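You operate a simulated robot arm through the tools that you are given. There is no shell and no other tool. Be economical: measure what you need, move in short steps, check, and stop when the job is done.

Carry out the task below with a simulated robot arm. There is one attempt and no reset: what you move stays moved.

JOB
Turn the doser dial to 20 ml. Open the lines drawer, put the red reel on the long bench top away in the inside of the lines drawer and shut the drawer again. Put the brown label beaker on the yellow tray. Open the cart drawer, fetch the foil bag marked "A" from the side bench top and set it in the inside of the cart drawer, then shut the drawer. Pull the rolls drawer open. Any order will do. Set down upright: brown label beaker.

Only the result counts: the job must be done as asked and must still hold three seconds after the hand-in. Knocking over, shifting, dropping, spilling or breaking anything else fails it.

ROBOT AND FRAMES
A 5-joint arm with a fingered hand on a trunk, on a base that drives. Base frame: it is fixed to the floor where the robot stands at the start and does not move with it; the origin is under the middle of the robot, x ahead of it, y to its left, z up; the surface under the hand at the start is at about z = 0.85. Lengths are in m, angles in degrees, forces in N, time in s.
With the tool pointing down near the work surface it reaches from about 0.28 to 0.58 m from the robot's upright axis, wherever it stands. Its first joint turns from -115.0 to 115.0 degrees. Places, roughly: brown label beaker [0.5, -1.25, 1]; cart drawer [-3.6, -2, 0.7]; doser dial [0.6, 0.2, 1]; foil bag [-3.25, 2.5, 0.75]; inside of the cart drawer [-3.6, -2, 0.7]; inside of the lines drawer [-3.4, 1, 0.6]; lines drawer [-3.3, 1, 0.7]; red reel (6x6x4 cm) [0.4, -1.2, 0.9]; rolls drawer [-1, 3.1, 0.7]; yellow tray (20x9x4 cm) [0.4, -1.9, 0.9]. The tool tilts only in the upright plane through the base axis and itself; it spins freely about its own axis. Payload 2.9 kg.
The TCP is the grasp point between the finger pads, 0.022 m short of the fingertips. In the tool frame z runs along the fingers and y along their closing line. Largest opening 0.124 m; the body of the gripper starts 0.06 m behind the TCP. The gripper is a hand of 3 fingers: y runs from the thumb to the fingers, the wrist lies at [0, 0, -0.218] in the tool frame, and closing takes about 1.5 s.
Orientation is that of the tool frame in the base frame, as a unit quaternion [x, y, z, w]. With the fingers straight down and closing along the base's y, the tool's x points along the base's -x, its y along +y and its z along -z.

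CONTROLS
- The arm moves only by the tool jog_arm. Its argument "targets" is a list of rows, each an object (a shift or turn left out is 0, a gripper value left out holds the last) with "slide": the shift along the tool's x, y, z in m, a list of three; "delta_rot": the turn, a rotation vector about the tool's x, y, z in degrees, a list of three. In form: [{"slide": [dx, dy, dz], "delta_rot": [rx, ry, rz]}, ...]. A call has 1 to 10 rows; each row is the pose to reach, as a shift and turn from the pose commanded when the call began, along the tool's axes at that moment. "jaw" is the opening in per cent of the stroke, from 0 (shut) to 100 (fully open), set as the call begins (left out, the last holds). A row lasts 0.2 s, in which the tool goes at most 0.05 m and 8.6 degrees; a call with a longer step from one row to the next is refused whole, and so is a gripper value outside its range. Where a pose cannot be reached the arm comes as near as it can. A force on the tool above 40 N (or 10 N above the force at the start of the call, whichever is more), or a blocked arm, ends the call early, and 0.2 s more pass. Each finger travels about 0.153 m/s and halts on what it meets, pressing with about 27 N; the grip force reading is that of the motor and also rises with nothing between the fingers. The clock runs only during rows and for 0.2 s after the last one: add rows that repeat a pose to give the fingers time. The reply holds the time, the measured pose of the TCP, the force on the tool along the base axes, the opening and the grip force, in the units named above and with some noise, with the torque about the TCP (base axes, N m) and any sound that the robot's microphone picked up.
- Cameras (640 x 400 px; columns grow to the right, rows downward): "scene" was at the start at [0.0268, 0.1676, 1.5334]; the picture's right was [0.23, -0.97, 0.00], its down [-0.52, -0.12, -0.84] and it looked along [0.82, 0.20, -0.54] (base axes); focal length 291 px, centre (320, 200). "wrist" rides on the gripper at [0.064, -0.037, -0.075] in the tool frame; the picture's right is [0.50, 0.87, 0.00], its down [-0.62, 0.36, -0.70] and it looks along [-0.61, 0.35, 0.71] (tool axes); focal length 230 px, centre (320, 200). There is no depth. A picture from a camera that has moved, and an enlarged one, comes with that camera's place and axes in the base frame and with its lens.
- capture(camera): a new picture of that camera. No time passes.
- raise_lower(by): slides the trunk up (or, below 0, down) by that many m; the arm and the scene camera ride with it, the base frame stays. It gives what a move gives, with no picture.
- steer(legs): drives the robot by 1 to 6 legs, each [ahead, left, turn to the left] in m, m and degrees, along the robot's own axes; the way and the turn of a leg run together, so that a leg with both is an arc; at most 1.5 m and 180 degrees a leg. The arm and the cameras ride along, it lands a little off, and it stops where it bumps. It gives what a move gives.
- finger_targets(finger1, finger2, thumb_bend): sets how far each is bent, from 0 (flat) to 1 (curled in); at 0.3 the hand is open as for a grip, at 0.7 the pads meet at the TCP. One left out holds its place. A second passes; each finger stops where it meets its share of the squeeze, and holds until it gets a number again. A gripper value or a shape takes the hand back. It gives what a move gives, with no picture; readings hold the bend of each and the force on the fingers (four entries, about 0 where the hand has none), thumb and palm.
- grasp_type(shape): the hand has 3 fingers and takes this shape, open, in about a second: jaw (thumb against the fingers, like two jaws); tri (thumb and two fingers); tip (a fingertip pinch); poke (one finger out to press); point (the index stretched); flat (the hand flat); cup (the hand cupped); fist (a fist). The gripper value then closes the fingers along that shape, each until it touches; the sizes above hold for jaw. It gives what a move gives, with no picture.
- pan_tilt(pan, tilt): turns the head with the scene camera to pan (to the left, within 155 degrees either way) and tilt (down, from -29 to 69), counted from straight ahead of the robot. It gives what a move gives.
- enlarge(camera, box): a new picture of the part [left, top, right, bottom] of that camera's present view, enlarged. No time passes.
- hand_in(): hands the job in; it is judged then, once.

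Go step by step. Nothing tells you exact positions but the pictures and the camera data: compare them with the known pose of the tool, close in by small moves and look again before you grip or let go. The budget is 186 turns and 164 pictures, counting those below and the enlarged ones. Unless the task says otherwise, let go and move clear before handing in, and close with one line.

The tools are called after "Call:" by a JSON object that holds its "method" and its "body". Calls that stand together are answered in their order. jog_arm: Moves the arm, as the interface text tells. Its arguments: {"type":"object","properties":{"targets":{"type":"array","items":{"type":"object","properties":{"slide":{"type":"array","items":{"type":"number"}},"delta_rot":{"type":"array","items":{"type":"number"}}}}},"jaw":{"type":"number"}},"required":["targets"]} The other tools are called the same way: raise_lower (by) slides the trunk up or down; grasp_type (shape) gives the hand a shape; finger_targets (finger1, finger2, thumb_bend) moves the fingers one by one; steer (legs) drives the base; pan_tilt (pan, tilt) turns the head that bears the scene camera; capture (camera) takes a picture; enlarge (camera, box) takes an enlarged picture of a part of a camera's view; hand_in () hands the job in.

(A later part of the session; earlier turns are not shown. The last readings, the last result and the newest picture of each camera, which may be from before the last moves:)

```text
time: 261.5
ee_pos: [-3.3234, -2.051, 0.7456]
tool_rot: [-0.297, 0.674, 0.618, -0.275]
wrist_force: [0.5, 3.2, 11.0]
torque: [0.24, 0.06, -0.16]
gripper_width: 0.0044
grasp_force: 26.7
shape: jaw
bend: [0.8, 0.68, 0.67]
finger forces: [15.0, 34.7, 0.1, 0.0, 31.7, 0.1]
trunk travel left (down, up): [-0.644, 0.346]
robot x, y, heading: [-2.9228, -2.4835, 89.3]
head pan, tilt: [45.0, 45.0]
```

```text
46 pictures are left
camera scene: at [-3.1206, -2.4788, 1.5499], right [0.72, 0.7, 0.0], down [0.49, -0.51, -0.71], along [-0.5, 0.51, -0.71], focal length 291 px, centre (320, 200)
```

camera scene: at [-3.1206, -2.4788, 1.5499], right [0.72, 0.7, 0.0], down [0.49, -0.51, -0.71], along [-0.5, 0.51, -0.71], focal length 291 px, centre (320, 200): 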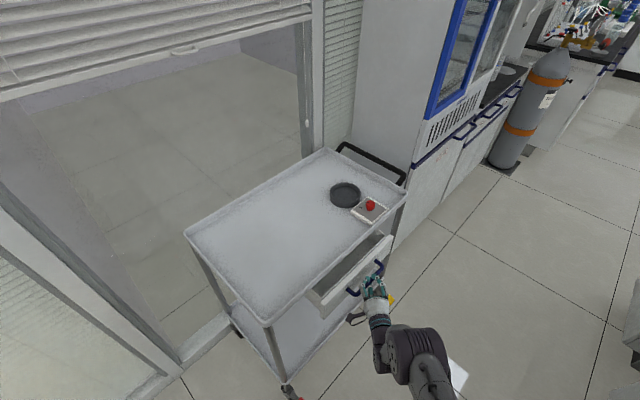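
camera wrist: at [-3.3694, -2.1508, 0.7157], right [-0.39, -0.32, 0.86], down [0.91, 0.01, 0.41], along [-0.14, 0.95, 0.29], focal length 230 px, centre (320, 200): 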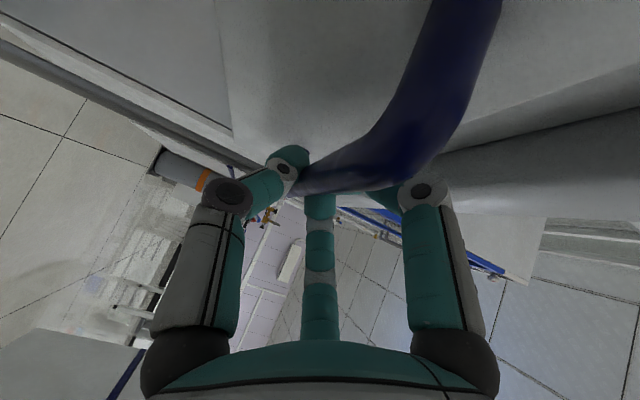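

The drawer slides and the cart stays. Pulling 13 cm more.

Call:
{"method": "steer", "body": {"legs": [[0, -0.13, 0]]}}

Call:
{"method": "enlarge", "body": {"camera": "scene", "box": [200, 180, 440, 380]}}

```text
time: 262.8
ee_pos: [-3.1937, -2.0529, 0.7452]
tool_rot: [-0.297, 0.673, 0.619, -0.275]
wrist_force: [0.5, 11.6, 11.6]
torque: [0.24, 0.02, -0.26]
gripper_width: 0.0039
grasp_force: 27.2
shape: jaw
bend: [0.8, 0.69, 0.67]
finger forces: [16.0, 32.4, 0.0, 0.0, 31.1, 0.0]
trunk travel left (down, up): [-0.644, 0.346]
robot x, y, heading: [-2.791, -2.4814, 89.3]
head pan, tilt: [45.0, 45.0]
```

```text
2.00 times, centred on (320, 280) of scene
camera zoom: at [-2.9911, -2.4788, 1.5499], right [0.72, 0.7, 0.0], down [0.49, -0.51, -0.71], along [-0.5, 0.51, -0.71], focal length 581 px, centre (320, 40)
```

zoom: 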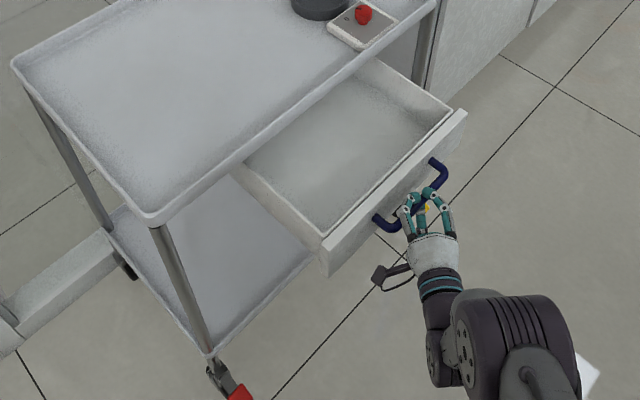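

The drawer is open about 19 cm and empty (roughly x −3.43…−3.25, y −2.20…−1.89). I'll release the handle and withdraw.

Call:
{"method": "jog_arm", "body": {"targets": [{}, {}, {}, {}, {"slide": [0, 0, -0.03]}, {"slide": [0, 0, -0.07]}, {"slide": [0, 0, -0.1]}], "jaw": 55}}

Call:
{"method": "jog_arm", "body": {"targets": [{"delta_rot": [8.5, 0, 0]}, {"delta_rot": [17, 0, 0]}, {"delta_rot": [25.5, 0, 0]}, {"delta_rot": [34, 0, 0]}, {"delta_rot": [42.5, 0, 0]}, {"delta_rot": [51, 0, 0]}, {"delta_rot": [59.5, 0, 0]}, {"delta_rot": [68, 0, 0]}, {"delta_rot": [76.5, 0, 0]}, {"delta_rot": [85, 0, 0]}]}}

Call:
{"method": "raise_lower", "body": {"by": 0.25}}

Call:
{"method": "capture", "body": {"camera": "scene"}}

```text
time: 264.4
ee_pos: [-3.1224, -2.1209, 0.7543]
tool_rot: [-0.298, 0.673, 0.619, -0.274]
wrist_force: [0.1, -0.2, 1.1]
torque: [-0.01, 0.02, 0.0]
gripper_width: 0.0678
grasp_force: 0.0
shape: jaw
bend: [0.34, 0.34, 0.7]
finger forces: [0.0, 0.0, 0.0, 0.0, 0.1, 0.1]
trunk travel left (down, up): [-0.644, 0.346]
robot x, y, heading: [-2.7902, -2.4832, 89.2]
head pan, tilt: [45.0, 45.0]
```

```text
time: 266.6
ee_pos: [-3.1222, -2.1202, 0.754]
tool_rot: [-0.405, 0.914, 0.002, -0.001]
wrist_force: [0.1, -0.1, 0.5]
torque: [0.01, 0.02, 0.02]
gripper_width: 0.0677
grasp_force: 0.0
shape: jaw
bend: [0.34, 0.34, 0.7]
finger forces: [0.0, 0.0, 0.0, 0.0, 0.1, 0.0]
trunk travel left (down, up): [-0.644, 0.346]
robot x, y, heading: [-2.7904, -2.4848, 89.1]
head pan, tilt: [45.0, 45.0]
```

```text
time: 269.2
ee_pos: [-3.1225, -2.1206, 1.002]
tool_rot: [-0.404, 0.915, 0.001, -0.001]
wrist_force: [-0.3, 1.1, 0.3]
torque: [-0.01, 0.01, 0.02]
gripper_width: 0.0678
grasp_force: 0.1
shape: jaw
bend: [0.34, 0.34, 0.7]
finger forces: [0.1, 0.0, 0.1, 0.1, 0.2, 0.1]
trunk travel left (down, up): [-0.894, 0.096]
robot x, y, heading: [-2.793, -2.4816, 89.3]
head pan, tilt: [45.0, 45.0]
```

```text
44 pictures are left
camera scene: at [-2.9942, -2.4798, 1.7994], right [0.72, 0.7, 0.0], down [0.49, -0.51, -0.71], along [-0.49, 0.51, -0.71], focal length 291 px, centre (320, 200)
```

scene: 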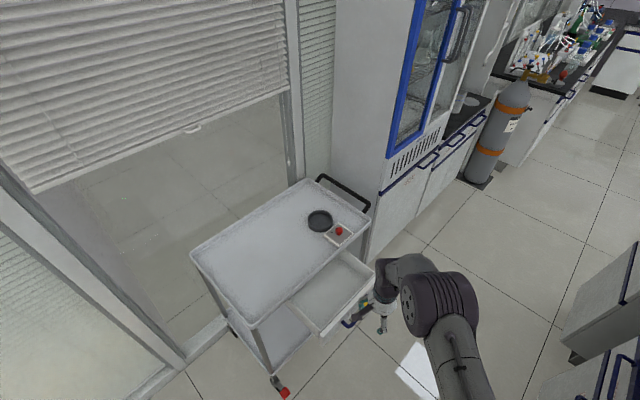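

Next I'll bring the hand forward and drive up to the far end to look for the foil bag.

Call:
{"method": "jog_arm", "body": {"targets": [{"slide": [-0.038, -0.029, 0]}, {"slide": [-0.076, -0.058, 0]}, {"slide": [-0.114, -0.087, 0]}, {"slide": [-0.152, -0.116, 0]}, {"slide": [-0.19, -0.145, 0]}, {"slide": [-0.228, -0.174, 0]}, {"slide": [-0.2667, -0.2035, 0]}]}}

Call:
{"method": "steer", "body": {"legs": [[1.4, 0, 0.8], [0.95, 0, 0], [0, -0.35, 0], [1.5, 0, 0], [0.5, 0, 0]]}}

Call:
{"method": "pan_tilt", "body": {"pan": 40, "tilt": 30}}

Call:
{"method": "capture", "body": {"camera": "scene"}}

```text
time: 270.8
ee_pos: [-2.789, -2.0605, 1.0022]
tool_rot: [-0.404, 0.915, 0.002, -0.001]
wrist_force: [-0.1, 0.0, -0.2]
torque: [-0.02, -0.01, -0.01]
gripper_width: 0.068
grasp_force: 0.0
shape: jaw
bend: [0.34, 0.34, 0.7]
finger forces: [0.0, 0.1, 0.1, 0.0, 0.0, 0.1]
trunk travel left (down, up): [-0.894, 0.096]
robot x, y, heading: [-2.7906, -2.4833, 89.2]
head pan, tilt: [45.0, 45.0]
```

```text
time: 293.8
ee_pos: [-2.4771, 2.2894, 1.0026]
tool_rot: [-0.419, 0.908, 0.001, 0.001]
wrist_force: [0.1, 0.7, -0.3]
torque: [0.05, 0.01, -0.02]
gripper_width: 0.0677
grasp_force: 0.0
shape: jaw
bend: [0.34, 0.34, 0.7]
finger forces: [0.0, 0.0, 0.0, 0.0, 0.0, 0.0]
trunk travel left (down, up): [-0.894, 0.096]
robot x, y, heading: [-2.4658, 1.8655, 91.4]
head pan, tilt: [45.0, 45.0]
```

```text
time: 294.5
ee_pos: [-2.4773, 2.2901, 1.0031]
tool_rot: [-0.42, 0.908, 0.001, 0.001]
wrist_force: [0.8, -0.3, 0.4]
torque: [0.02, 0.02, 0.02]
gripper_width: 0.0679
grasp_force: 0.1
shape: jaw
bend: [0.34, 0.34, 0.7]
finger forces: [0.0, 0.0, 0.0, 0.1, 0.0, 0.0]
trunk travel left (down, up): [-0.894, 0.096]
robot x, y, heading: [-2.4668, 1.8667, 91.2]
head pan, tilt: [40.0, 30.0]
```

```text
43 pictures are left
camera scene: at [-2.6661, 1.8751, 1.822], right [0.75, 0.66, 0.0], down [0.33, -0.38, -0.87], along [-0.57, 0.65, -0.5], focal length 291 px, centre (320, 200)
```

scene: 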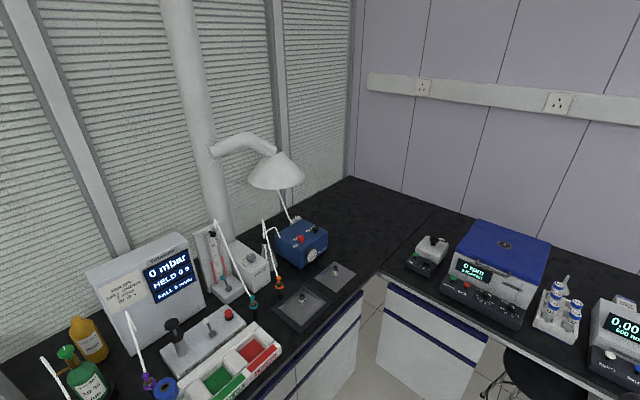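

Call:
{"method": "enlarge", "body": {"camera": "scene", "box": [190, 240, 390, 370]}}

```text
3.08 times, centred on (290, 305) of scene
camera zoom: at [-2.6661, 1.8751, 1.822], right [0.75, 0.66, 0.0], down [0.33, -0.38, -0.87], along [-0.57, 0.65, -0.5], focal length 894 px, centre (412, -123)
```

zoom: 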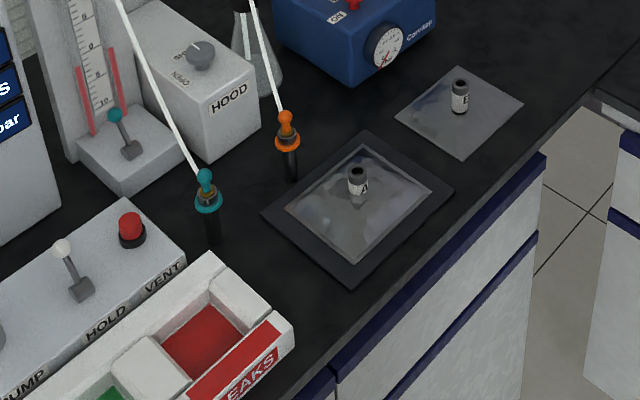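

Call:
{"method": "enlarge", "body": {"camera": "scene", "box": [296, 290, 312, 302]}}

Call:
{"method": "enlarge", "body": {"camera": "scene", "box": [328, 260, 344, 272]}}

```text
16.00 times, centred on (304, 296) of scene
camera zoom: at [-2.6661, 1.8751, 1.822], right [0.75, 0.66, 0.0], down [0.33, -0.38, -0.87], along [-0.57, 0.65, -0.5], focal length 4651 px, centre (576, -1336)
```

zoom: 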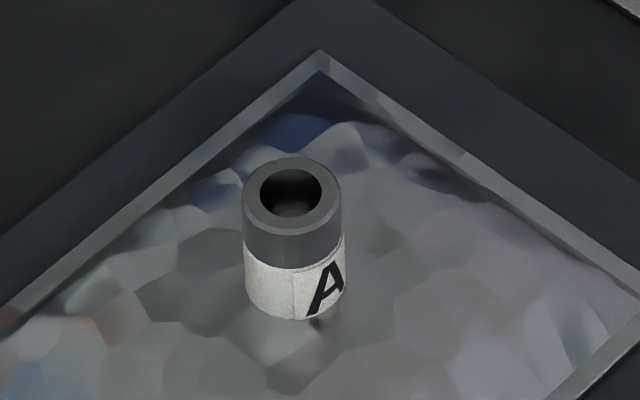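

```text
16.00 times, centred on (336, 266) of scene
camera zoom: at [-2.6661, 1.8751, 1.822], right [0.75, 0.66, 0.0], down [0.33, -0.38, -0.87], along [-0.57, 0.65, -0.5], focal length 4651 px, centre (64, -856)
```

zoom: 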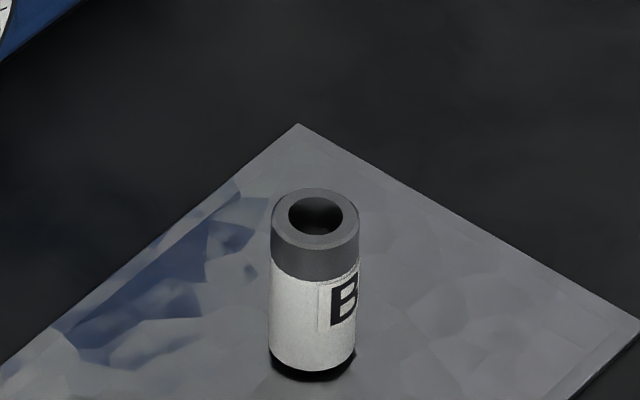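

Bag "A" is the front one, on a dark mat, with a port about 2.5 cm wide in its centre at about (−3.255, 2.44). I'll turn and drive up facing it.

Call:
{"method": "steer", "body": {"legs": [[0, 0, 88.8], [0, -0.57, 0], [0.27, 0, 0]]}}

Call:
{"method": "pan_tilt", "body": {"pan": 10, "tilt": 50}}

Call:
{"method": "capture", "body": {"camera": "scene"}}

Call:
{"method": "capture", "body": {"camera": "wrist"}}

```text
time: 303.1
ee_pos: [-3.1631, 2.4197, 1.0022]
tool_rot: [0.937, -0.351, -0.001, 0.0]
wrist_force: [0.0, -0.5, 0.0]
torque: [-0.01, 0.01, -0.03]
gripper_width: 0.0682
grasp_force: 0.1
shape: jaw
bend: [0.34, 0.34, 0.7]
finger forces: [0.0, 0.0, 0.0, 0.0, 0.0, 0.0]
trunk travel left (down, up): [-0.894, 0.096]
robot x, y, heading: [-2.7433, 2.4305, -179.5]
head pan, tilt: [40.0, 30.0]
```

```text
time: 304.0
ee_pos: [-3.1639, 2.4203, 1.003]
tool_rot: [0.937, -0.351, -0.001, 0.0]
wrist_force: [-0.5, -0.2, 1.0]
torque: [-0.02, 0.0, -0.02]
gripper_width: 0.0678
grasp_force: 0.1
shape: jaw
bend: [0.34, 0.34, 0.7]
finger forces: [0.0, 0.1, 0.0, 0.1, 0.0, 0.0]
trunk travel left (down, up): [-0.894, 0.096]
robot x, y, heading: [-2.7425, 2.4294, -179.7]
head pan, tilt: [10.0, 50.0]
```

```text
39 pictures are left
camera scene: at [-2.7552, 2.2743, 1.7926], right [-0.19, 0.98, 0.0], down [0.75, 0.14, -0.64], along [-0.63, -0.12, -0.77], focal length 291 px, centre (320, 200)
```

scene: 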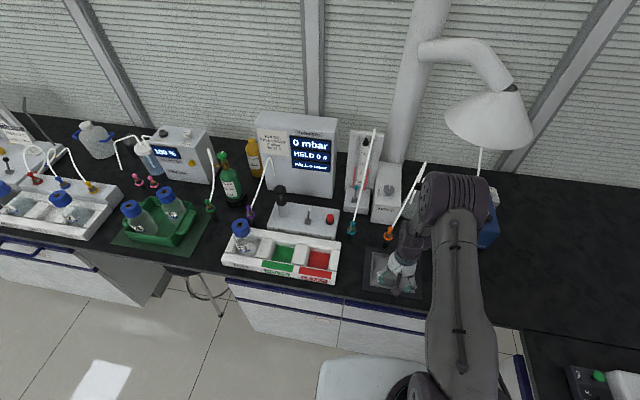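

```text
38 pictures are left
camera wrist: at [-3.0892, 2.4079, 1.0782], right [-0.19, -0.98, 0.0], down [-0.7, 0.14, 0.7], along [-0.69, 0.13, -0.71], focal length 230 px, centre (320, 200)
```

wrist: 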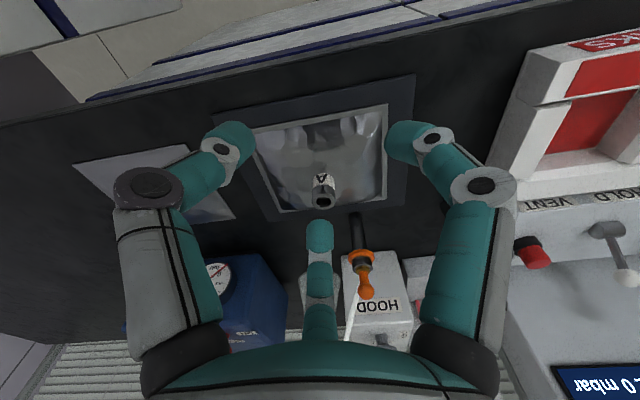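

The port is at (−3.27, 2.442), about 4 cm tall. Moving above it.

Call:
{"method": "jog_arm", "body": {"targets": [{"slide": [-0.032, 0.018, 0]}, {"slide": [-0.064, 0.036, 0.02]}, {"slide": [-0.0944, 0.0531, 0.05]}, {"slide": [-0.0944, 0.0531, 0.065]}, {"slide": [-0.0944, 0.0531, 0.065]}], "jaw": 48}}

Call:
{"method": "capture", "body": {"camera": "wrist"}}

```text
time: 305.2
ee_pos: [-3.2698, 2.4432, 0.9377]
tool_rot: [0.937, -0.35, -0.001, 0.0]
wrist_force: [0.0, 0.5, 0.0]
torque: [-0.01, -0.01, -0.01]
gripper_width: 0.0601
grasp_force: 0.0
shape: jaw
bend: [0.37, 0.37, 0.7]
finger forces: [0.0, 0.0, 0.1, 0.0, 0.0, 0.0]
trunk travel left (down, up): [-0.894, 0.096]
robot x, y, heading: [-2.7421, 2.4347, -179.2]
head pan, tilt: [10.0, 50.0]
```

```text
37 pictures are left
camera wrist: at [-3.1962, 2.4299, 1.0134], right [-0.19, -0.98, 0.0], down [-0.7, 0.14, 0.7], along [-0.69, 0.13, -0.71], focal length 230 px, centre (320, 200)
```

wrist: 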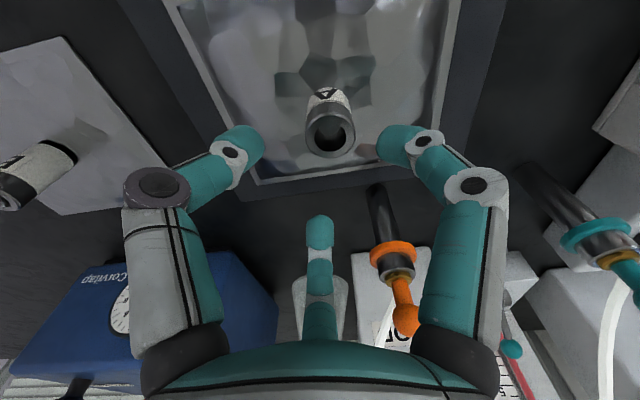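

Correcting by about 1.5 cm and descending partway.

Call:
{"method": "jog_arm", "body": {"targets": [{"slide": [0.0149, -0.0011, 0]}, {"slide": [0.0149, -0.0011, 0.0]}, {"slide": [0.0149, -0.0011, 0.015]}]}}

Call:
{"method": "capture", "body": {"camera": "wrist"}}

```text
time: 306.0
ee_pos: [-3.2588, 2.434, 0.9229]
tool_rot: [0.937, -0.35, -0.002, 0.001]
wrist_force: [-0.4, -0.7, -0.1]
torque: [0.01, 0.0, -0.02]
gripper_width: 0.0602
grasp_force: 0.0
shape: jaw
bend: [0.37, 0.37, 0.7]
finger forces: [0.1, 0.0, 0.0, 0.0, 0.1, 0.0]
trunk travel left (down, up): [-0.894, 0.096]
robot x, y, heading: [-2.7385, 2.4285, -179.6]
head pan, tilt: [10.0, 50.0]
```

```text
36 pictures are left
camera wrist: at [-3.1843, 2.4207, 0.9987], right [-0.19, -0.98, 0.0], down [-0.7, 0.14, 0.7], along [-0.69, 0.13, -0.71], focal length 230 px, centre (320, 200)
```

wrist: 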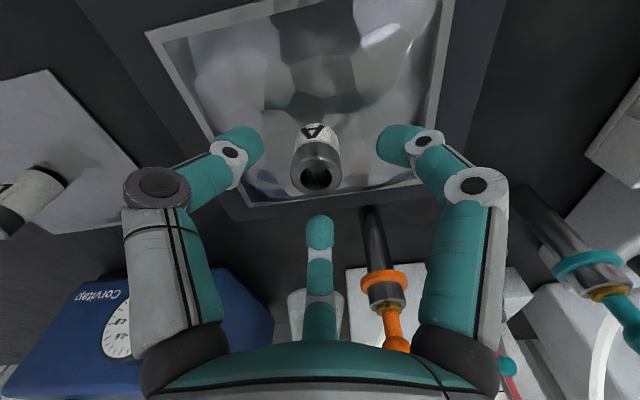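

Call:
{"method": "jog_arm", "body": {"targets": [{"slide": [-0.004, 0.0015, 0.012]}, {"slide": [-0.004, 0.0015, 0.024]}, {"slide": [-0.004, 0.0015, 0.034]}]}}

Call:
{"method": "jog_arm", "body": {"targets": [{}, {}, {}, {}, {}], "jaw": 0}}

Call:
{"method": "capture", "body": {"camera": "wrist"}}

```text
time: 306.8
ee_pos: [-3.2619, 2.4363, 0.8891]
tool_rot: [0.937, -0.35, -0.001, 0.001]
wrist_force: [0.3, 0.6, 0.0]
torque: [-0.03, 0.02, 0.04]
gripper_width: 0.0601
grasp_force: 0.1
shape: jaw
bend: [0.37, 0.37, 0.7]
finger forces: [0.6, 0.0, 0.1, 0.1, 0.1, 0.0]
trunk travel left (down, up): [-0.894, 0.096]
robot x, y, heading: [-2.7411, 2.4276, -179.5]
head pan, tilt: [10.0, 50.0]
```

```text
time: 308.0
ee_pos: [-3.2624, 2.4353, 0.8886]
tool_rot: [0.937, -0.35, -0.001, 0.001]
wrist_force: [0.0, 1.1, 0.3]
torque: [-0.07, -0.02, -0.02]
gripper_width: 0.0187
grasp_force: 26.8
shape: jaw
bend: [0.78, 0.74, 0.71]
finger forces: [27.0, 19.7, 0.1, 0.0, 18.7, 0.1]
trunk travel left (down, up): [-0.894, 0.096]
robot x, y, heading: [-2.7455, 2.4323, -179.6]
head pan, tilt: [10.0, 50.0]
```

```text
35 pictures are left
camera wrist: at [-3.1879, 2.4224, 0.9643], right [-0.19, -0.98, 0.0], down [-0.7, 0.14, 0.7], along [-0.69, 0.13, -0.71], focal length 230 px, centre (320, 200)
```

wrist: 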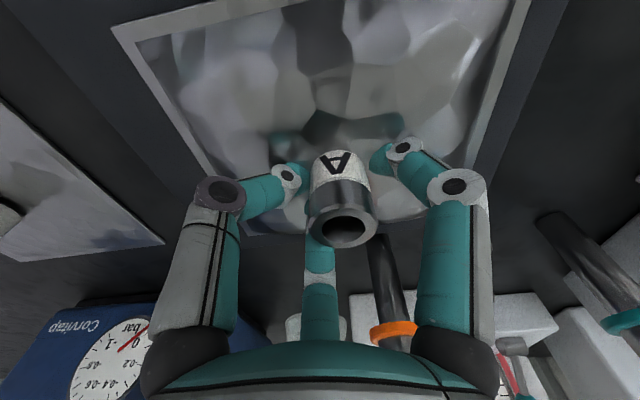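

The port is gripped. Lifting with the trunk.

Call:
{"method": "raise_lower", "body": {"by": 0.09}}

Call:
{"method": "capture", "body": {"camera": "scene"}}

```text
time: 309.3
ee_pos: [-3.262, 2.4357, 0.9794]
tool_rot: [0.937, -0.35, -0.001, 0.001]
wrist_force: [0.8, -0.2, -0.7]
torque: [0.02, 0.0, 0.02]
gripper_width: 0.0188
grasp_force: 27.2
shape: jaw
bend: [0.78, 0.74, 0.71]
finger forces: [26.4, 19.6, 0.0, 0.0, 18.3, 0.1]
trunk travel left (down, up): [-0.984, 0.006]
robot x, y, heading: [-2.7408, 2.4301, -179.7]
head pan, tilt: [10.0, 50.0]
```

```text
34 pictures are left
camera scene: at [-2.756, 2.2743, 1.8825], right [-0.18, 0.98, 0.0], down [0.75, 0.14, -0.64], along [-0.63, -0.12, -0.77], focal length 291 px, centre (320, 200)
```

scene: 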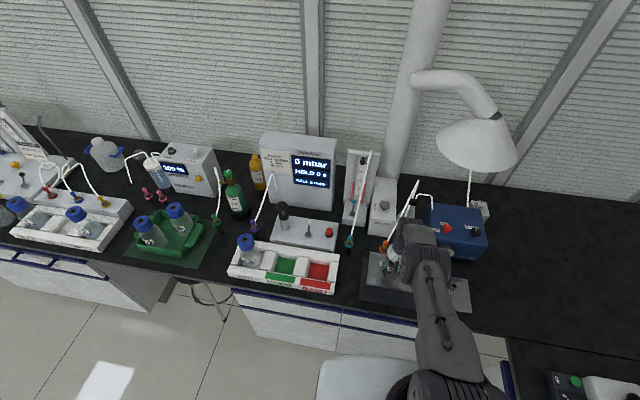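

Bag A is lifted. I'll back away, retract a little and carry it to the cart.

Call:
{"method": "steer", "body": {"legs": [[-0.33, 0, 0]]}}

Call:
{"method": "jog_arm", "body": {"targets": [{"slide": [0.025, -0.022, 0]}, {"slide": [0.05, -0.044, 0]}, {"slide": [0.0754, -0.0658, 0]}]}}

Call:
{"method": "steer", "body": {"legs": [[0, 0, 90], [1.5, 0, 0], [1.08, 0, 0], [0, -0.42, 0]]}}

Call:
{"method": "capture", "body": {"camera": "wrist"}}

```text
time: 311.5
ee_pos: [-2.9313, 2.4395, 0.9785]
tool_rot: [0.937, -0.35, -0.001, 0.0]
wrist_force: [-0.3, -1.1, -0.1]
torque: [0.0, 0.01, -0.02]
gripper_width: 0.0186
grasp_force: 26.8
shape: jaw
bend: [0.78, 0.74, 0.71]
finger forces: [26.4, 19.9, 0.1, 0.0, 18.3, 0.0]
trunk travel left (down, up): [-0.984, 0.006]
robot x, y, heading: [-2.4085, 2.4318, -179.0]
head pan, tilt: [10.0, 50.0]
```

```text
time: 312.3
ee_pos: [-2.8289, 2.4391, 0.9796]
tool_rot: [0.937, -0.35, -0.002, 0.002]
wrist_force: [0.3, -0.5, -1.2]
torque: [-0.02, -0.01, -0.01]
gripper_width: 0.0183
grasp_force: 26.9
shape: jaw
bend: [0.78, 0.74, 0.71]
finger forces: [26.7, 20.7, 0.0, 0.1, 18.4, 0.1]
trunk travel left (down, up): [-0.984, 0.006]
robot x, y, heading: [-2.4104, 2.4333, -179.3]
head pan, tilt: [10.0, 50.0]
```

```text
time: 330.8
ee_pos: [-2.7714, -0.5648, 0.9793]
tool_rot: [0.905, 0.424, -0.001, 0.001]
wrist_force: [0.0, -0.5, -0.3]
torque: [-0.01, -0.02, -0.03]
gripper_width: 0.0181
grasp_force: 26.8
shape: jaw
bend: [0.78, 0.74, 0.71]
finger forces: [26.8, 20.8, 0.0, 0.0, 18.7, 0.0]
trunk travel left (down, up): [-0.984, 0.006]
robot x, y, heading: [-2.7737, -0.1443, -88.0]
head pan, tilt: [10.0, 50.0]
```

```text
33 pictures are left
camera wrist: at [-2.7581, -0.4905, 1.0538], right [0.99, -0.17, 0.0], down [-0.12, -0.7, 0.7], along [-0.12, -0.69, -0.71], focal length 230 px, centre (320, 200)
```

wrist: 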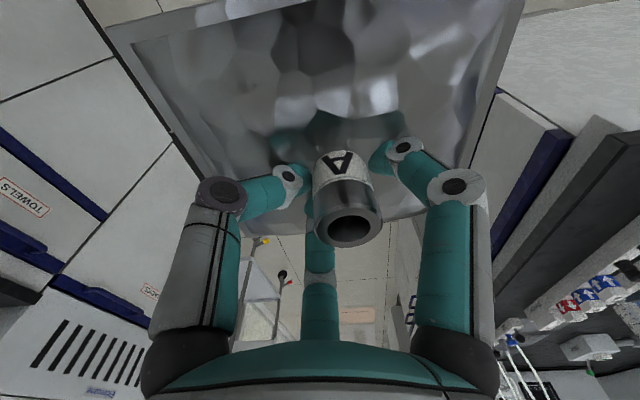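

Still holding the bag. Continuing down to the cart and turning to face the drawer.

Call:
{"method": "steer", "body": {"legs": [[0, 0, -2], [1.0, 0, 0], [0.89, 0, 0], [0, 0, -90]]}}

Call:
{"method": "pan_tilt", "body": {"pan": 10, "tilt": 50}}

Call:
{"method": "capture", "body": {"camera": "scene"}}

```text
time: 344.5
ee_pos: [-3.2178, -2.015, 0.978]
tool_rot: [0.931, -0.365, 0.0, 0.001]
wrist_force: [-0.6, 0.7, -0.4]
torque: [0.01, 0.0, -0.03]
gripper_width: 0.0184
grasp_force: 27.2
shape: jaw
bend: [0.78, 0.74, 0.71]
finger forces: [26.7, 21.1, 0.1, 0.0, 19.0, 0.0]
trunk travel left (down, up): [-0.984, 0.006]
robot x, y, heading: [-2.8002, -2.0319, 178.8]
head pan, tilt: [10.0, 50.0]
```

```text
time: 345.1
ee_pos: [-3.2178, -2.0144, 0.9793]
tool_rot: [0.931, -0.365, -0.001, 0.001]
wrist_force: [0.0, 0.3, -0.5]
torque: [0.0, -0.02, 0.0]
gripper_width: 0.018
grasp_force: 26.7
shape: jaw
bend: [0.78, 0.74, 0.71]
finger forces: [26.8, 21.1, 0.1, 0.0, 19.0, 0.0]
trunk travel left (down, up): [-0.984, 0.006]
robot x, y, heading: [-2.7976, -2.0321, 178.9]
head pan, tilt: [10.0, 50.0]
```

```text
32 pictures are left
camera scene: at [-2.8173, -2.1889, 1.8825], right [-0.15, 0.99, 0.0], down [0.76, 0.12, -0.64], along [-0.64, -0.1, -0.77], focal length 291 px, centre (320, 200)
```

scene: 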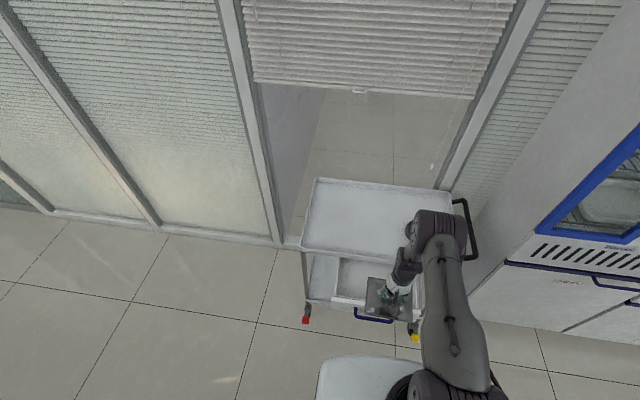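

Call:
{"method": "enlarge", "body": {"camera": "scene", "box": [280, 220, 460, 350]}}

```text
3.08 times, centred on (370, 285) of scene
camera zoom: at [-2.8173, -2.1889, 1.8825], right [-0.15, 0.99, 0.0], down [0.76, 0.12, -0.64], along [-0.64, -0.1, -0.77], focal length 894 px, centre (166, -62)
```

zoom: 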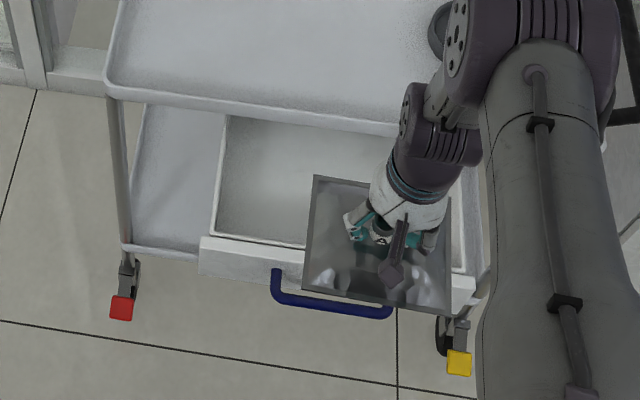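

The drawer interior centre is about (−3.34, −2.045). I'll move 6 cm closer and centre the bag over it.

Call:
{"method": "steer", "body": {"legs": [[0.06, 0, 0]]}}

Call:
{"method": "jog_arm", "body": {"targets": [{"slide": [-0.0115, 0.032, 0]}, {"slide": [-0.0229, 0.0635, 0]}, {"slide": [-0.0229, 0.0635, 0]}]}}

Call:
{"method": "raise_lower", "body": {"by": -0.1}}

Call:
{"method": "enlarge", "body": {"camera": "scene", "box": [280, 220, 460, 350]}}

Call:
{"method": "capture", "body": {"camera": "wrist"}}

```text
time: 346.1
ee_pos: [-3.2752, -2.0144, 0.9806]
tool_rot: [0.931, -0.365, -0.003, 0.001]
wrist_force: [-0.1, -0.2, -1.1]
torque: [0.02, 0.02, 0.02]
gripper_width: 0.018
grasp_force: 26.7
shape: jaw
bend: [0.78, 0.74, 0.71]
finger forces: [26.7, 21.2, 0.0, 0.0, 19.0, 0.0]
trunk travel left (down, up): [-0.984, 0.006]
robot x, y, heading: [-2.8556, -2.0302, 179.1]
head pan, tilt: [10.0, 50.0]
```

```text
time: 346.9
ee_pos: [-3.3394, -2.0431, 0.9787]
tool_rot: [0.931, -0.365, 0.0, 0.001]
wrist_force: [0.1, -0.4, -0.5]
torque: [-0.01, 0.01, 0.01]
gripper_width: 0.0181
grasp_force: 26.4
shape: jaw
bend: [0.78, 0.74, 0.71]
finger forces: [26.9, 21.7, 0.0, 0.0, 19.0, 0.0]
trunk travel left (down, up): [-0.984, 0.006]
robot x, y, heading: [-2.8573, -2.0323, 179.1]
head pan, tilt: [10.0, 50.0]
```

```text
time: 348.2
ee_pos: [-3.3383, -2.0438, 0.879]
tool_rot: [0.931, -0.365, -0.001, 0.001]
wrist_force: [0.2, 0.2, -0.5]
torque: [-0.02, 0.03, 0.01]
gripper_width: 0.0178
grasp_force: 27.3
shape: jaw
bend: [0.78, 0.74, 0.71]
finger forces: [26.9, 21.6, 0.1, 0.0, 19.1, 0.0]
trunk travel left (down, up): [-0.884, 0.106]
robot x, y, heading: [-2.8562, -2.0296, 179.0]
head pan, tilt: [10.0, 50.0]
```

```text
3.08 times, centred on (370, 285) of scene
camera zoom: at [-2.8772, -2.1878, 1.7825], right [-0.15, 0.99, 0.0], down [0.76, 0.12, -0.64], along [-0.64, -0.1, -0.77], focal length 894 px, centre (166, -62)
```

zoom: 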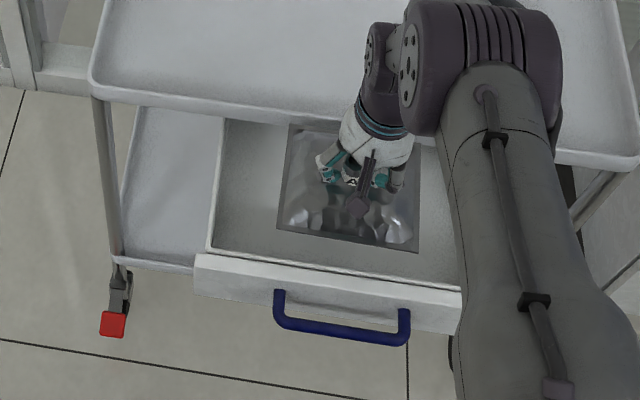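

```text
29 pictures are left
camera wrist: at [-3.2648, -2.0599, 0.9542], right [-0.22, -0.98, 0.0], down [-0.69, 0.16, 0.7], along [-0.69, 0.16, -0.71], focal length 230 px, centre (320, 200)
```

wrist: 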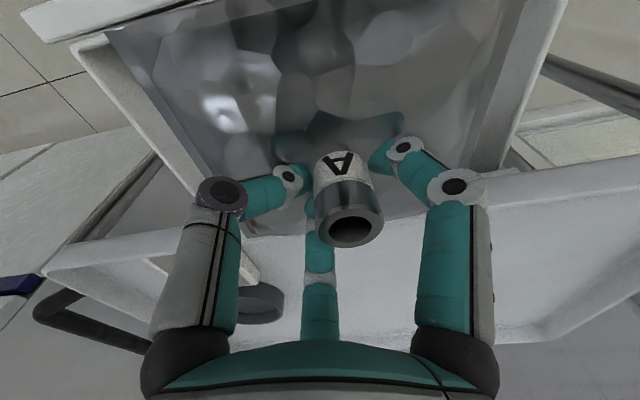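

The bag fits with about 1 cm clearance either side. I'll shift 1 cm back and lower past the rims, watching the force.

Call:
{"method": "jog_arm", "body": {"targets": [{"slide": [-0.0073, 0.0068, 0]}, {"slide": [-0.0073, 0.0068, 0]}]}}

Call:
{"method": "raise_lower", "body": {"by": -0.06}}

Call:
{"method": "enlarge", "body": {"camera": "scene", "box": [300, 230, 440, 340]}}

```text
time: 348.8
ee_pos: [-3.3489, -2.0426, 0.8788]
tool_rot: [0.931, -0.365, -0.001, 0.001]
wrist_force: [0.2, 1.2, -0.9]
torque: [-0.03, 0.01, -0.01]
gripper_width: 0.0182
grasp_force: 26.8
shape: jaw
bend: [0.78, 0.74, 0.71]
finger forces: [26.9, 21.6, 0.1, 0.0, 19.1, 0.1]
trunk travel left (down, up): [-0.884, 0.106]
robot x, y, heading: [-2.8563, -2.0323, 178.9]
head pan, tilt: [10.0, 50.0]
```

```text
time: 349.8
ee_pos: [-3.3473, -2.0441, 0.8198]
tool_rot: [0.931, -0.365, -0.002, 0.0]
wrist_force: [-0.3, 0.9, -0.5]
torque: [0.02, 0.01, 0.02]
gripper_width: 0.0181
grasp_force: 26.8
shape: jaw
bend: [0.78, 0.74, 0.71]
finger forces: [26.9, 21.6, 0.0, 0.0, 19.2, 0.0]
trunk travel left (down, up): [-0.824, 0.166]
robot x, y, heading: [-2.8597, -2.0308, 178.9]
head pan, tilt: [10.0, 50.0]
```

```text
3.64 times, centred on (370, 285) of scene
camera zoom: at [-2.8773, -2.1877, 1.7225], right [-0.15, 0.99, 0.0], down [0.76, 0.12, -0.64], along [-0.64, -0.1, -0.77], focal length 1057 px, centre (138, -109)
```

zoom: 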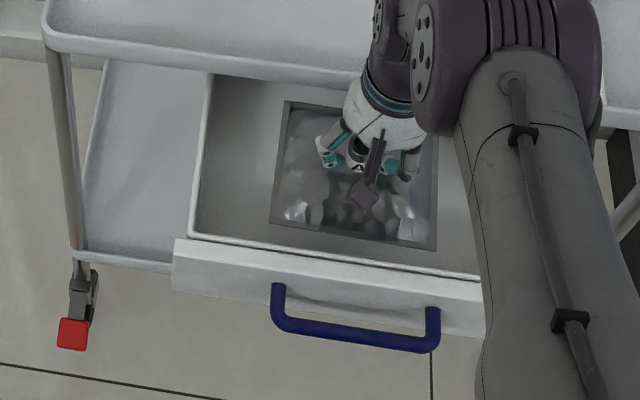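

Clear on all sides. Lowering further, then feeling for the floor.

Call:
{"method": "raise_lower", "body": {"by": -0.035}}

Call:
{"method": "jog_arm", "body": {"targets": [{"slide": [0, 0, 0.006]}, {"slide": [0, 0, 0.012]}, {"slide": [0, 0, 0.018]}, {"slide": [0, 0, 0.024]}]}}

Call:
{"method": "enlarge", "body": {"camera": "scene", "box": [300, 230, 440, 340]}}

```text
time: 350.6
ee_pos: [-3.3473, -2.0447, 0.784]
tool_rot: [0.931, -0.365, -0.001, 0.0]
wrist_force: [-0.5, 0.0, 0.0]
torque: [-0.02, 0.0, 0.0]
gripper_width: 0.0181
grasp_force: 27.1
shape: jaw
bend: [0.78, 0.74, 0.71]
finger forces: [26.9, 21.6, 0.1, 0.0, 19.1, 0.0]
trunk travel left (down, up): [-0.789, 0.201]
robot x, y, heading: [-2.8549, -2.0313, 179.2]
head pan, tilt: [10.0, 50.0]
```

```text
time: 351.6
ee_pos: [-3.3483, -2.0438, 0.7606]
tool_rot: [0.931, -0.365, -0.001, 0.0]
wrist_force: [0.3, 0.4, -1.3]
torque: [0.02, 0.02, 0.0]
gripper_width: 0.0178
grasp_force: 27.1
shape: jaw
bend: [0.78, 0.74, 0.71]
finger forces: [26.8, 21.7, 0.0, 0.0, 19.1, 0.1]
trunk travel left (down, up): [-0.789, 0.201]
robot x, y, heading: [-2.8588, -2.0338, 178.5]
head pan, tilt: [10.0, 50.0]
```

```text
3.64 times, centred on (370, 285) of scene
camera zoom: at [-2.8774, -2.1878, 1.6875], right [-0.15, 0.99, 0.0], down [0.76, 0.12, -0.64], along [-0.64, -0.1, -0.77], focal length 1057 px, centre (138, -109)
```

zoom: 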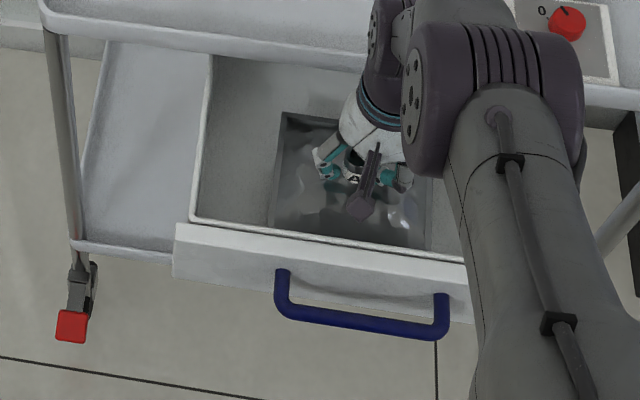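

Bag is inside the drawer walls. Continuing down to contact.

Call:
{"method": "jog_arm", "body": {"targets": [{"slide": [0, 0, 0.006]}, {"slide": [0, 0, 0.012]}, {"slide": [0, 0, 0.018]}, {"slide": [0, 0, 0.024]}, {"slide": [0, 0, 0.03]}]}}

```text
time: 352.8
ee_pos: [-3.3466, -2.0452, 0.7308]
tool_rot: [0.931, -0.364, -0.001, 0.0]
wrist_force: [-0.8, 0.4, -0.7]
torque: [-0.01, 0.02, 0.0]
gripper_width: 0.0181
grasp_force: 27.0
shape: jaw
bend: [0.78, 0.74, 0.71]
finger forces: [27.0, 21.8, 0.1, 0.1, 19.1, 0.0]
trunk travel left (down, up): [-0.789, 0.201]
robot x, y, heading: [-2.858, -2.0277, 178.8]
head pan, tilt: [10.0, 50.0]
```

Call:
{"method": "jog_arm", "body": {"targets": [{"slide": [0, 0, 0.006]}, {"slide": [0, 0, 0.012]}, {"slide": [0, 0, 0.018]}, {"slide": [0, 0, 0.024]}]}}

Call:
{"method": "enlarge", "body": {"camera": "scene", "box": [300, 230, 440, 340]}}

```text
time: 353.8
ee_pos: [-3.3371, -2.0444, 0.7218]
tool_rot: [0.931, -0.365, -0.005, 0.003]
wrist_force: [0.1, 2.3, 41.0]
torque: [-0.47, -0.15, 0.04]
gripper_width: 0.0198
grasp_force: 26.8
shape: jaw
bend: [0.8, 0.74, 0.72]
finger forces: [39.1, 30.9, 0.0, 0.1, 23.0, 0.0]
out of reach, approached as far as the arm can: row 1, 2, 3, 4
trunk travel left (down, up): [-0.789, 0.201]
robot x, y, heading: [-2.8594, -2.0355, 178.9]
head pan, tilt: [10.0, 50.0]
```

```text
3.64 times, centred on (370, 285) of scene
camera zoom: at [-2.8701, -2.1871, 1.6882], right [-0.15, 0.99, 0.0], down [0.75, 0.12, -0.65], along [-0.64, -0.1, -0.76], focal length 1057 px, centre (138, -109)
```

zoom: 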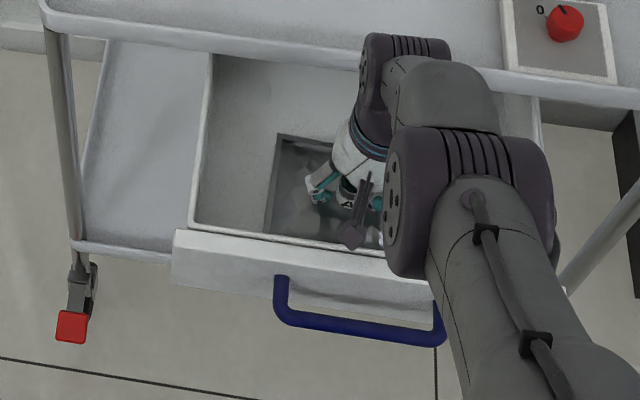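

Call:
{"method": "jog_arm", "body": {"targets": [{"slide": [0, 0, -0.006]}, {"slide": [0, 0, -0.012]}, {"slide": [0, 0, -0.012]}]}}

```text
time: 354.6
ee_pos: [-3.3377, -2.0447, 0.73]
tool_rot: [0.931, -0.364, 0.0, 0.0]
wrist_force: [-0.3, -0.6, 0.0]
torque: [0.04, 0.0, 0.0]
gripper_width: 0.019
grasp_force: 27.1
shape: jaw
bend: [0.79, 0.74, 0.72]
finger forces: [25.2, 22.4, 0.0, 0.0, 19.8, 0.1]
trunk travel left (down, up): [-0.789, 0.201]
robot x, y, heading: [-2.8567, -2.0374, 179.0]
head pan, tilt: [10.0, 50.0]
```

Call:
{"method": "jog_arm", "body": {"targets": [{"slide": [0, 0, 0.003]}, {"slide": [0, 0, 0.005]}]}}

Call:
{"method": "jog_arm", "body": {"targets": [{}, {}, {}, {}], "jaw": 45}}

Call:
{"method": "raise_lower", "body": {"by": 0.2}}

Call:
{"method": "capture", "body": {"camera": "wrist"}}

```text
time: 355.2
ee_pos: [-3.3388, -2.0443, 0.7255]
tool_rot: [0.931, -0.366, -0.001, 0.0]
wrist_force: [0.3, 0.2, -0.8]
torque: [-0.05, 0.03, 0.01]
gripper_width: 0.0188
grasp_force: 27.0
shape: jaw
bend: [0.79, 0.74, 0.72]
finger forces: [25.0, 22.5, 0.1, 0.1, 19.6, 0.1]
trunk travel left (down, up): [-0.789, 0.201]
robot x, y, heading: [-2.8577, -2.03, 178.8]
head pan, tilt: [10.0, 50.0]
```

```text
time: 356.2
ee_pos: [-3.3392, -2.0449, 0.7256]
tool_rot: [0.931, -0.365, 0.0, 0.0]
wrist_force: [1.1, 0.1, -0.2]
torque: [0.02, -0.02, -0.02]
gripper_width: 0.0555
grasp_force: 0.0
shape: jaw
bend: [0.39, 0.39, 0.7]
finger forces: [0.0, 0.1, 0.1, 0.1, 0.1, 0.1]
trunk travel left (down, up): [-0.789, 0.201]
robot x, y, heading: [-2.8633, -2.0344, 178.8]
head pan, tilt: [10.0, 50.0]
```

```text
time: 358.4
ee_pos: [-3.3398, -2.045, 0.925]
tool_rot: [0.931, -0.365, -0.001, 0.001]
wrist_force: [-0.4, -0.3, 0.0]
torque: [0.0, 0.03, 0.0]
gripper_width: 0.0553
grasp_force: 0.1
shape: jaw
bend: [0.39, 0.39, 0.7]
finger forces: [0.1, 0.0, 0.0, 0.0, 0.0, 0.0]
trunk travel left (down, up): [-0.989, 0.001]
robot x, y, heading: [-2.8606, -2.0318, 179.0]
head pan, tilt: [10.0, 50.0]
```

```text
25 pictures are left
camera wrist: at [-3.2661, -2.0597, 1.0008], right [-0.22, -0.98, 0.0], down [-0.69, 0.16, 0.7], along [-0.69, 0.16, -0.71], focal length 230 px, centre (320, 200)
```

wrist: 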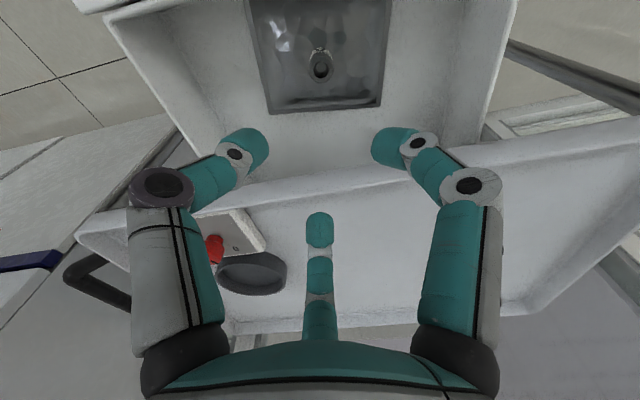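

Bag A lies flat in the cart drawer. To shut it I'll back up, close the fingers, tilt the hand forward and push on the handle by driving ahead.

Call:
{"method": "steer", "body": {"legs": [[-0.11, 0, 0]]}}

Call:
{"method": "jog_arm", "body": {"targets": [{"slide": [0.012, -0.011, 0], "delta_rot": [-4.7, -5.1, 0]}, {"slide": [0.024, -0.022, 0], "delta_rot": [-9.5, -10.3, 0]}, {"slide": [0.036, -0.033, 0], "delta_rot": [-14.3, -15.4, 0]}, {"slide": [0.048, -0.044, 0], "delta_rot": [-19, -20.5, 0]}, {"slide": [0.06, -0.055, 0], "delta_rot": [-23.8, -25.7, 0]}, {"slide": [0.06, -0.055, 0], "delta_rot": [-23.8, -25.7, 0]}], "jaw": 0}}

Call:
{"method": "capture", "body": {"camera": "scene"}}

```text
time: 359.6
ee_pos: [-3.2306, -2.0457, 0.9241]
tool_rot: [0.931, -0.365, -0.001, 0.0]
wrist_force: [-0.5, -0.4, -0.3]
torque: [-0.01, 0.02, -0.04]
gripper_width: 0.0554
grasp_force: 0.0
shape: jaw
bend: [0.39, 0.39, 0.7]
finger forces: [0.0, 0.0, 0.0, 0.0, 0.1, 0.1]
trunk travel left (down, up): [-0.989, 0.001]
robot x, y, heading: [-2.7482, -2.0329, 178.9]
head pan, tilt: [10.0, 50.0]
```

```text
time: 360.9
ee_pos: [-3.147, -2.0394, 0.9257]
tool_rot: [0.888, -0.346, -0.28, 0.115]
wrist_force: [0.5, 0.1, 0.5]
torque: [0.01, 0.0, 0.01]
gripper_width: 0.0
grasp_force: 26.8
shape: jaw
bend: [0.7, 0.7, 0.7]
finger forces: [0.0, 0.0, 0.1, 0.1, 0.1, 0.1]
out of reach, approached as far as the arm can: row 4, 5, 6
trunk travel left (down, up): [-0.989, 0.001]
robot x, y, heading: [-2.7497, -2.0352, 179.1]
head pan, tilt: [10.0, 50.0]
```

```text
24 pictures are left
camera scene: at [-2.768, -2.1901, 1.8875], right [-0.15, 0.99, 0.0], down [0.76, 0.12, -0.64], along [-0.63, -0.1, -0.77], focal length 291 px, centre (320, 200)
```

scene: 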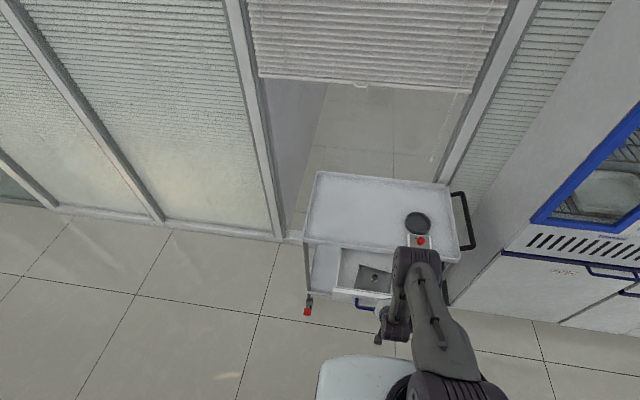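

I'll retract 3 cm more to be sure the fingers come down in front of the handle, then lower.

Call:
{"method": "jog_arm", "body": {"targets": [{"slide": [0.0181, -0.0165, -0.0173]}, {"slide": [0.0181, -0.0165, -0.0173]}]}}

Call:
{"method": "raise_lower", "body": {"by": -0.1}}

Call:
{"method": "enlarge", "body": {"camera": "scene", "box": [300, 240, 440, 350]}}

```text
time: 361.6
ee_pos: [-3.1189, -2.038, 0.9257]
tool_rot: [0.888, -0.347, -0.28, 0.113]
wrist_force: [-0.6, -0.3, 0.4]
torque: [-0.02, -0.04, -0.01]
gripper_width: 0.0
grasp_force: 26.9
shape: jaw
bend: [0.7, 0.7, 0.7]
finger forces: [0.1, 0.0, 0.1, 0.0, 0.0, 0.0]
trunk travel left (down, up): [-0.989, 0.001]
robot x, y, heading: [-2.75, -2.0382, 178.8]
head pan, tilt: [10.0, 50.0]
```

```text
time: 362.9
ee_pos: [-3.1186, -2.0368, 0.8252]
tool_rot: [0.888, -0.346, -0.279, 0.114]
wrist_force: [-0.5, 0.4, 0.7]
torque: [-0.02, 0.0, -0.01]
gripper_width: 0.0
grasp_force: 27.0
shape: jaw
bend: [0.7, 0.7, 0.7]
finger forces: [0.1, 0.1, 0.0, 0.0, 0.1, 0.0]
trunk travel left (down, up): [-0.889, 0.101]
robot x, y, heading: [-2.7458, -2.0343, 178.8]
head pan, tilt: [10.0, 50.0]
```

```text
3.64 times, centred on (370, 295) of scene
camera zoom: at [-2.7674, -2.1899, 1.7875], right [-0.15, 0.99, 0.0], down [0.76, 0.12, -0.64], along [-0.64, -0.1, -0.77], focal length 1057 px, centre (138, -146)
```

zoom: 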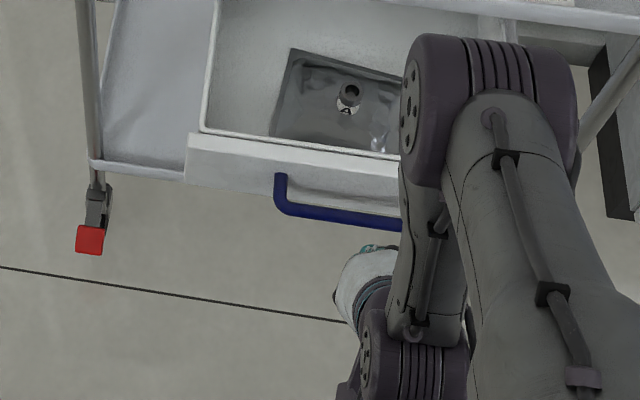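

Lowering to handle height and pushing.

Call:
{"method": "raise_lower", "body": {"by": -0.072}}

Call:
{"method": "steer", "body": {"legs": [[0.16, 0, 0]]}}

Call:
{"method": "enlarge", "body": {"camera": "scene", "box": [290, 220, 450, 350]}}

```text
time: 364.0
ee_pos: [-3.1191, -2.0376, 0.7527]
tool_rot: [0.888, -0.345, -0.28, 0.115]
wrist_force: [0.6, -0.2, 0.4]
torque: [0.03, 0.01, -0.01]
gripper_width: 0.0003
grasp_force: 27.2
shape: jaw
bend: [0.7, 0.7, 0.7]
finger forces: [0.1, 0.1, 0.0, 0.0, 0.0, 0.0]
trunk travel left (down, up): [-0.817, 0.173]
robot x, y, heading: [-2.7494, -2.0356, 179.0]
head pan, tilt: [10.0, 50.0]
```

```text
time: 365.4
ee_pos: [-3.2793, -2.0339, 0.7528]
tool_rot: [0.888, -0.347, -0.279, 0.113]
wrist_force: [0.2, 0.4, 1.3]
torque: [0.02, -0.03, 0.0]
gripper_width: 0.0003
grasp_force: 27.3
shape: jaw
bend: [0.7, 0.7, 0.7]
finger forces: [0.0, 0.0, 0.1, 0.0, 0.0, 0.0]
trunk travel left (down, up): [-0.817, 0.173]
robot x, y, heading: [-2.907, -2.0321, 178.8]
head pan, tilt: [10.0, 50.0]
```

```text
3.08 times, centred on (370, 285) of scene
camera zoom: at [-2.9279, -2.1867, 1.7155], right [-0.15, 0.99, 0.0], down [0.76, 0.12, -0.64], along [-0.63, -0.1, -0.77], focal length 894 px, centre (166, -62)
```

zoom: 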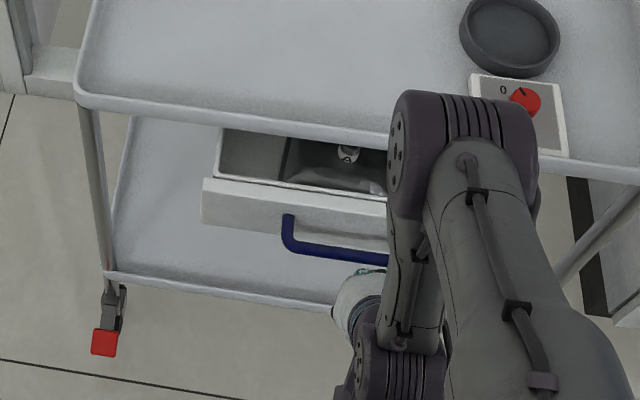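

Call:
{"method": "steer", "body": {"legs": [[0.085, 0, 0]]}}

Call:
{"method": "enlarge", "body": {"camera": "scene", "box": [290, 220, 450, 350]}}

```text
time: 366.5
ee_pos: [-3.3634, -2.0324, 0.7522]
tool_rot: [0.888, -0.348, -0.278, 0.113]
wrist_force: [7.7, -0.7, 3.7]
torque: [-0.03, -0.02, 0.02]
gripper_width: 0.0
grasp_force: 27.1
shape: jaw
bend: [0.7, 0.7, 0.7]
finger forces: [0.1, 0.0, 0.0, 0.0, 0.0, 0.0]
trunk travel left (down, up): [-0.817, 0.173]
robot x, y, heading: [-2.992, -2.0248, 178.7]
head pan, tilt: [10.0, 50.0]
```

```text
3.08 times, centred on (370, 285) of scene
camera zoom: at [-3.0136, -2.1849, 1.7156], right [-0.15, 0.99, 0.0], down [0.76, 0.12, -0.64], along [-0.63, -0.1, -0.77], focal length 894 px, centre (166, -62)
```

zoom: 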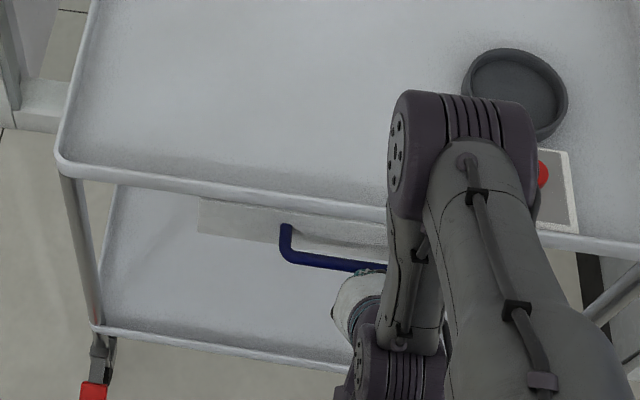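

Call:
{"method": "steer", "body": {"legs": [[0.01, 0, 0]]}}

Call:
{"method": "steer", "body": {"legs": [[-0.2, 0, 0]]}}

Call:
{"method": "enlarge", "body": {"camera": "scene", "box": [280, 200, 460, 330]}}

```text
time: 367.2
ee_pos: [-3.3683, -2.0327, 0.7531]
tool_rot: [0.888, -0.348, -0.279, 0.113]
wrist_force: [30.1, 2.9, -5.8]
torque: [0.07, -0.5, 0.04]
gripper_width: 0.0
grasp_force: 27.2
shape: jaw
bend: [0.7, 0.7, 0.7]
finger forces: [0.0, 0.0, 0.1, 0.1, 0.1, 0.0]
trunk travel left (down, up): [-0.817, 0.173]
robot x, y, heading: [-3.0042, -2.029, 179.0]
head pan, tilt: [10.0, 50.0]
```

```text
time: 368.8
ee_pos: [-3.1687, -2.0363, 0.7526]
tool_rot: [0.889, -0.348, -0.276, 0.112]
wrist_force: [0.7, -0.7, 0.1]
torque: [0.02, -0.04, -0.02]
gripper_width: 0.0002
grasp_force: 27.1
shape: jaw
bend: [0.7, 0.7, 0.7]
finger forces: [0.0, 0.0, 0.0, 0.0, 0.0, 0.1]
trunk travel left (down, up): [-0.817, 0.173]
robot x, y, heading: [-2.8028, -2.0324, 178.7]
head pan, tilt: [10.0, 50.0]
```

```text
3.08 times, centred on (370, 265) of scene
camera zoom: at [-2.8211, -2.1889, 1.7155], right [-0.15, 0.99, 0.0], down [0.76, 0.12, -0.64], along [-0.64, -0.1, -0.77], focal length 894 px, centre (166, 0)
```

zoom: 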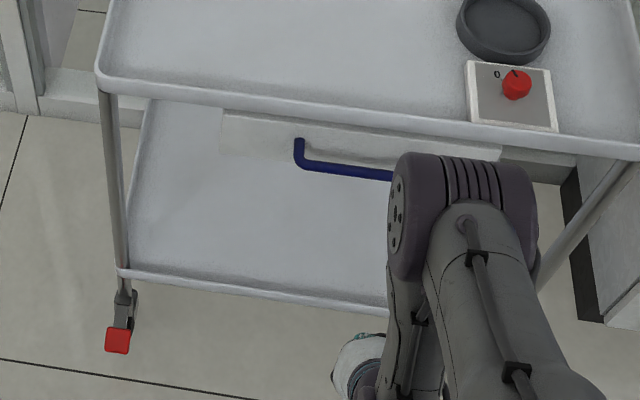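

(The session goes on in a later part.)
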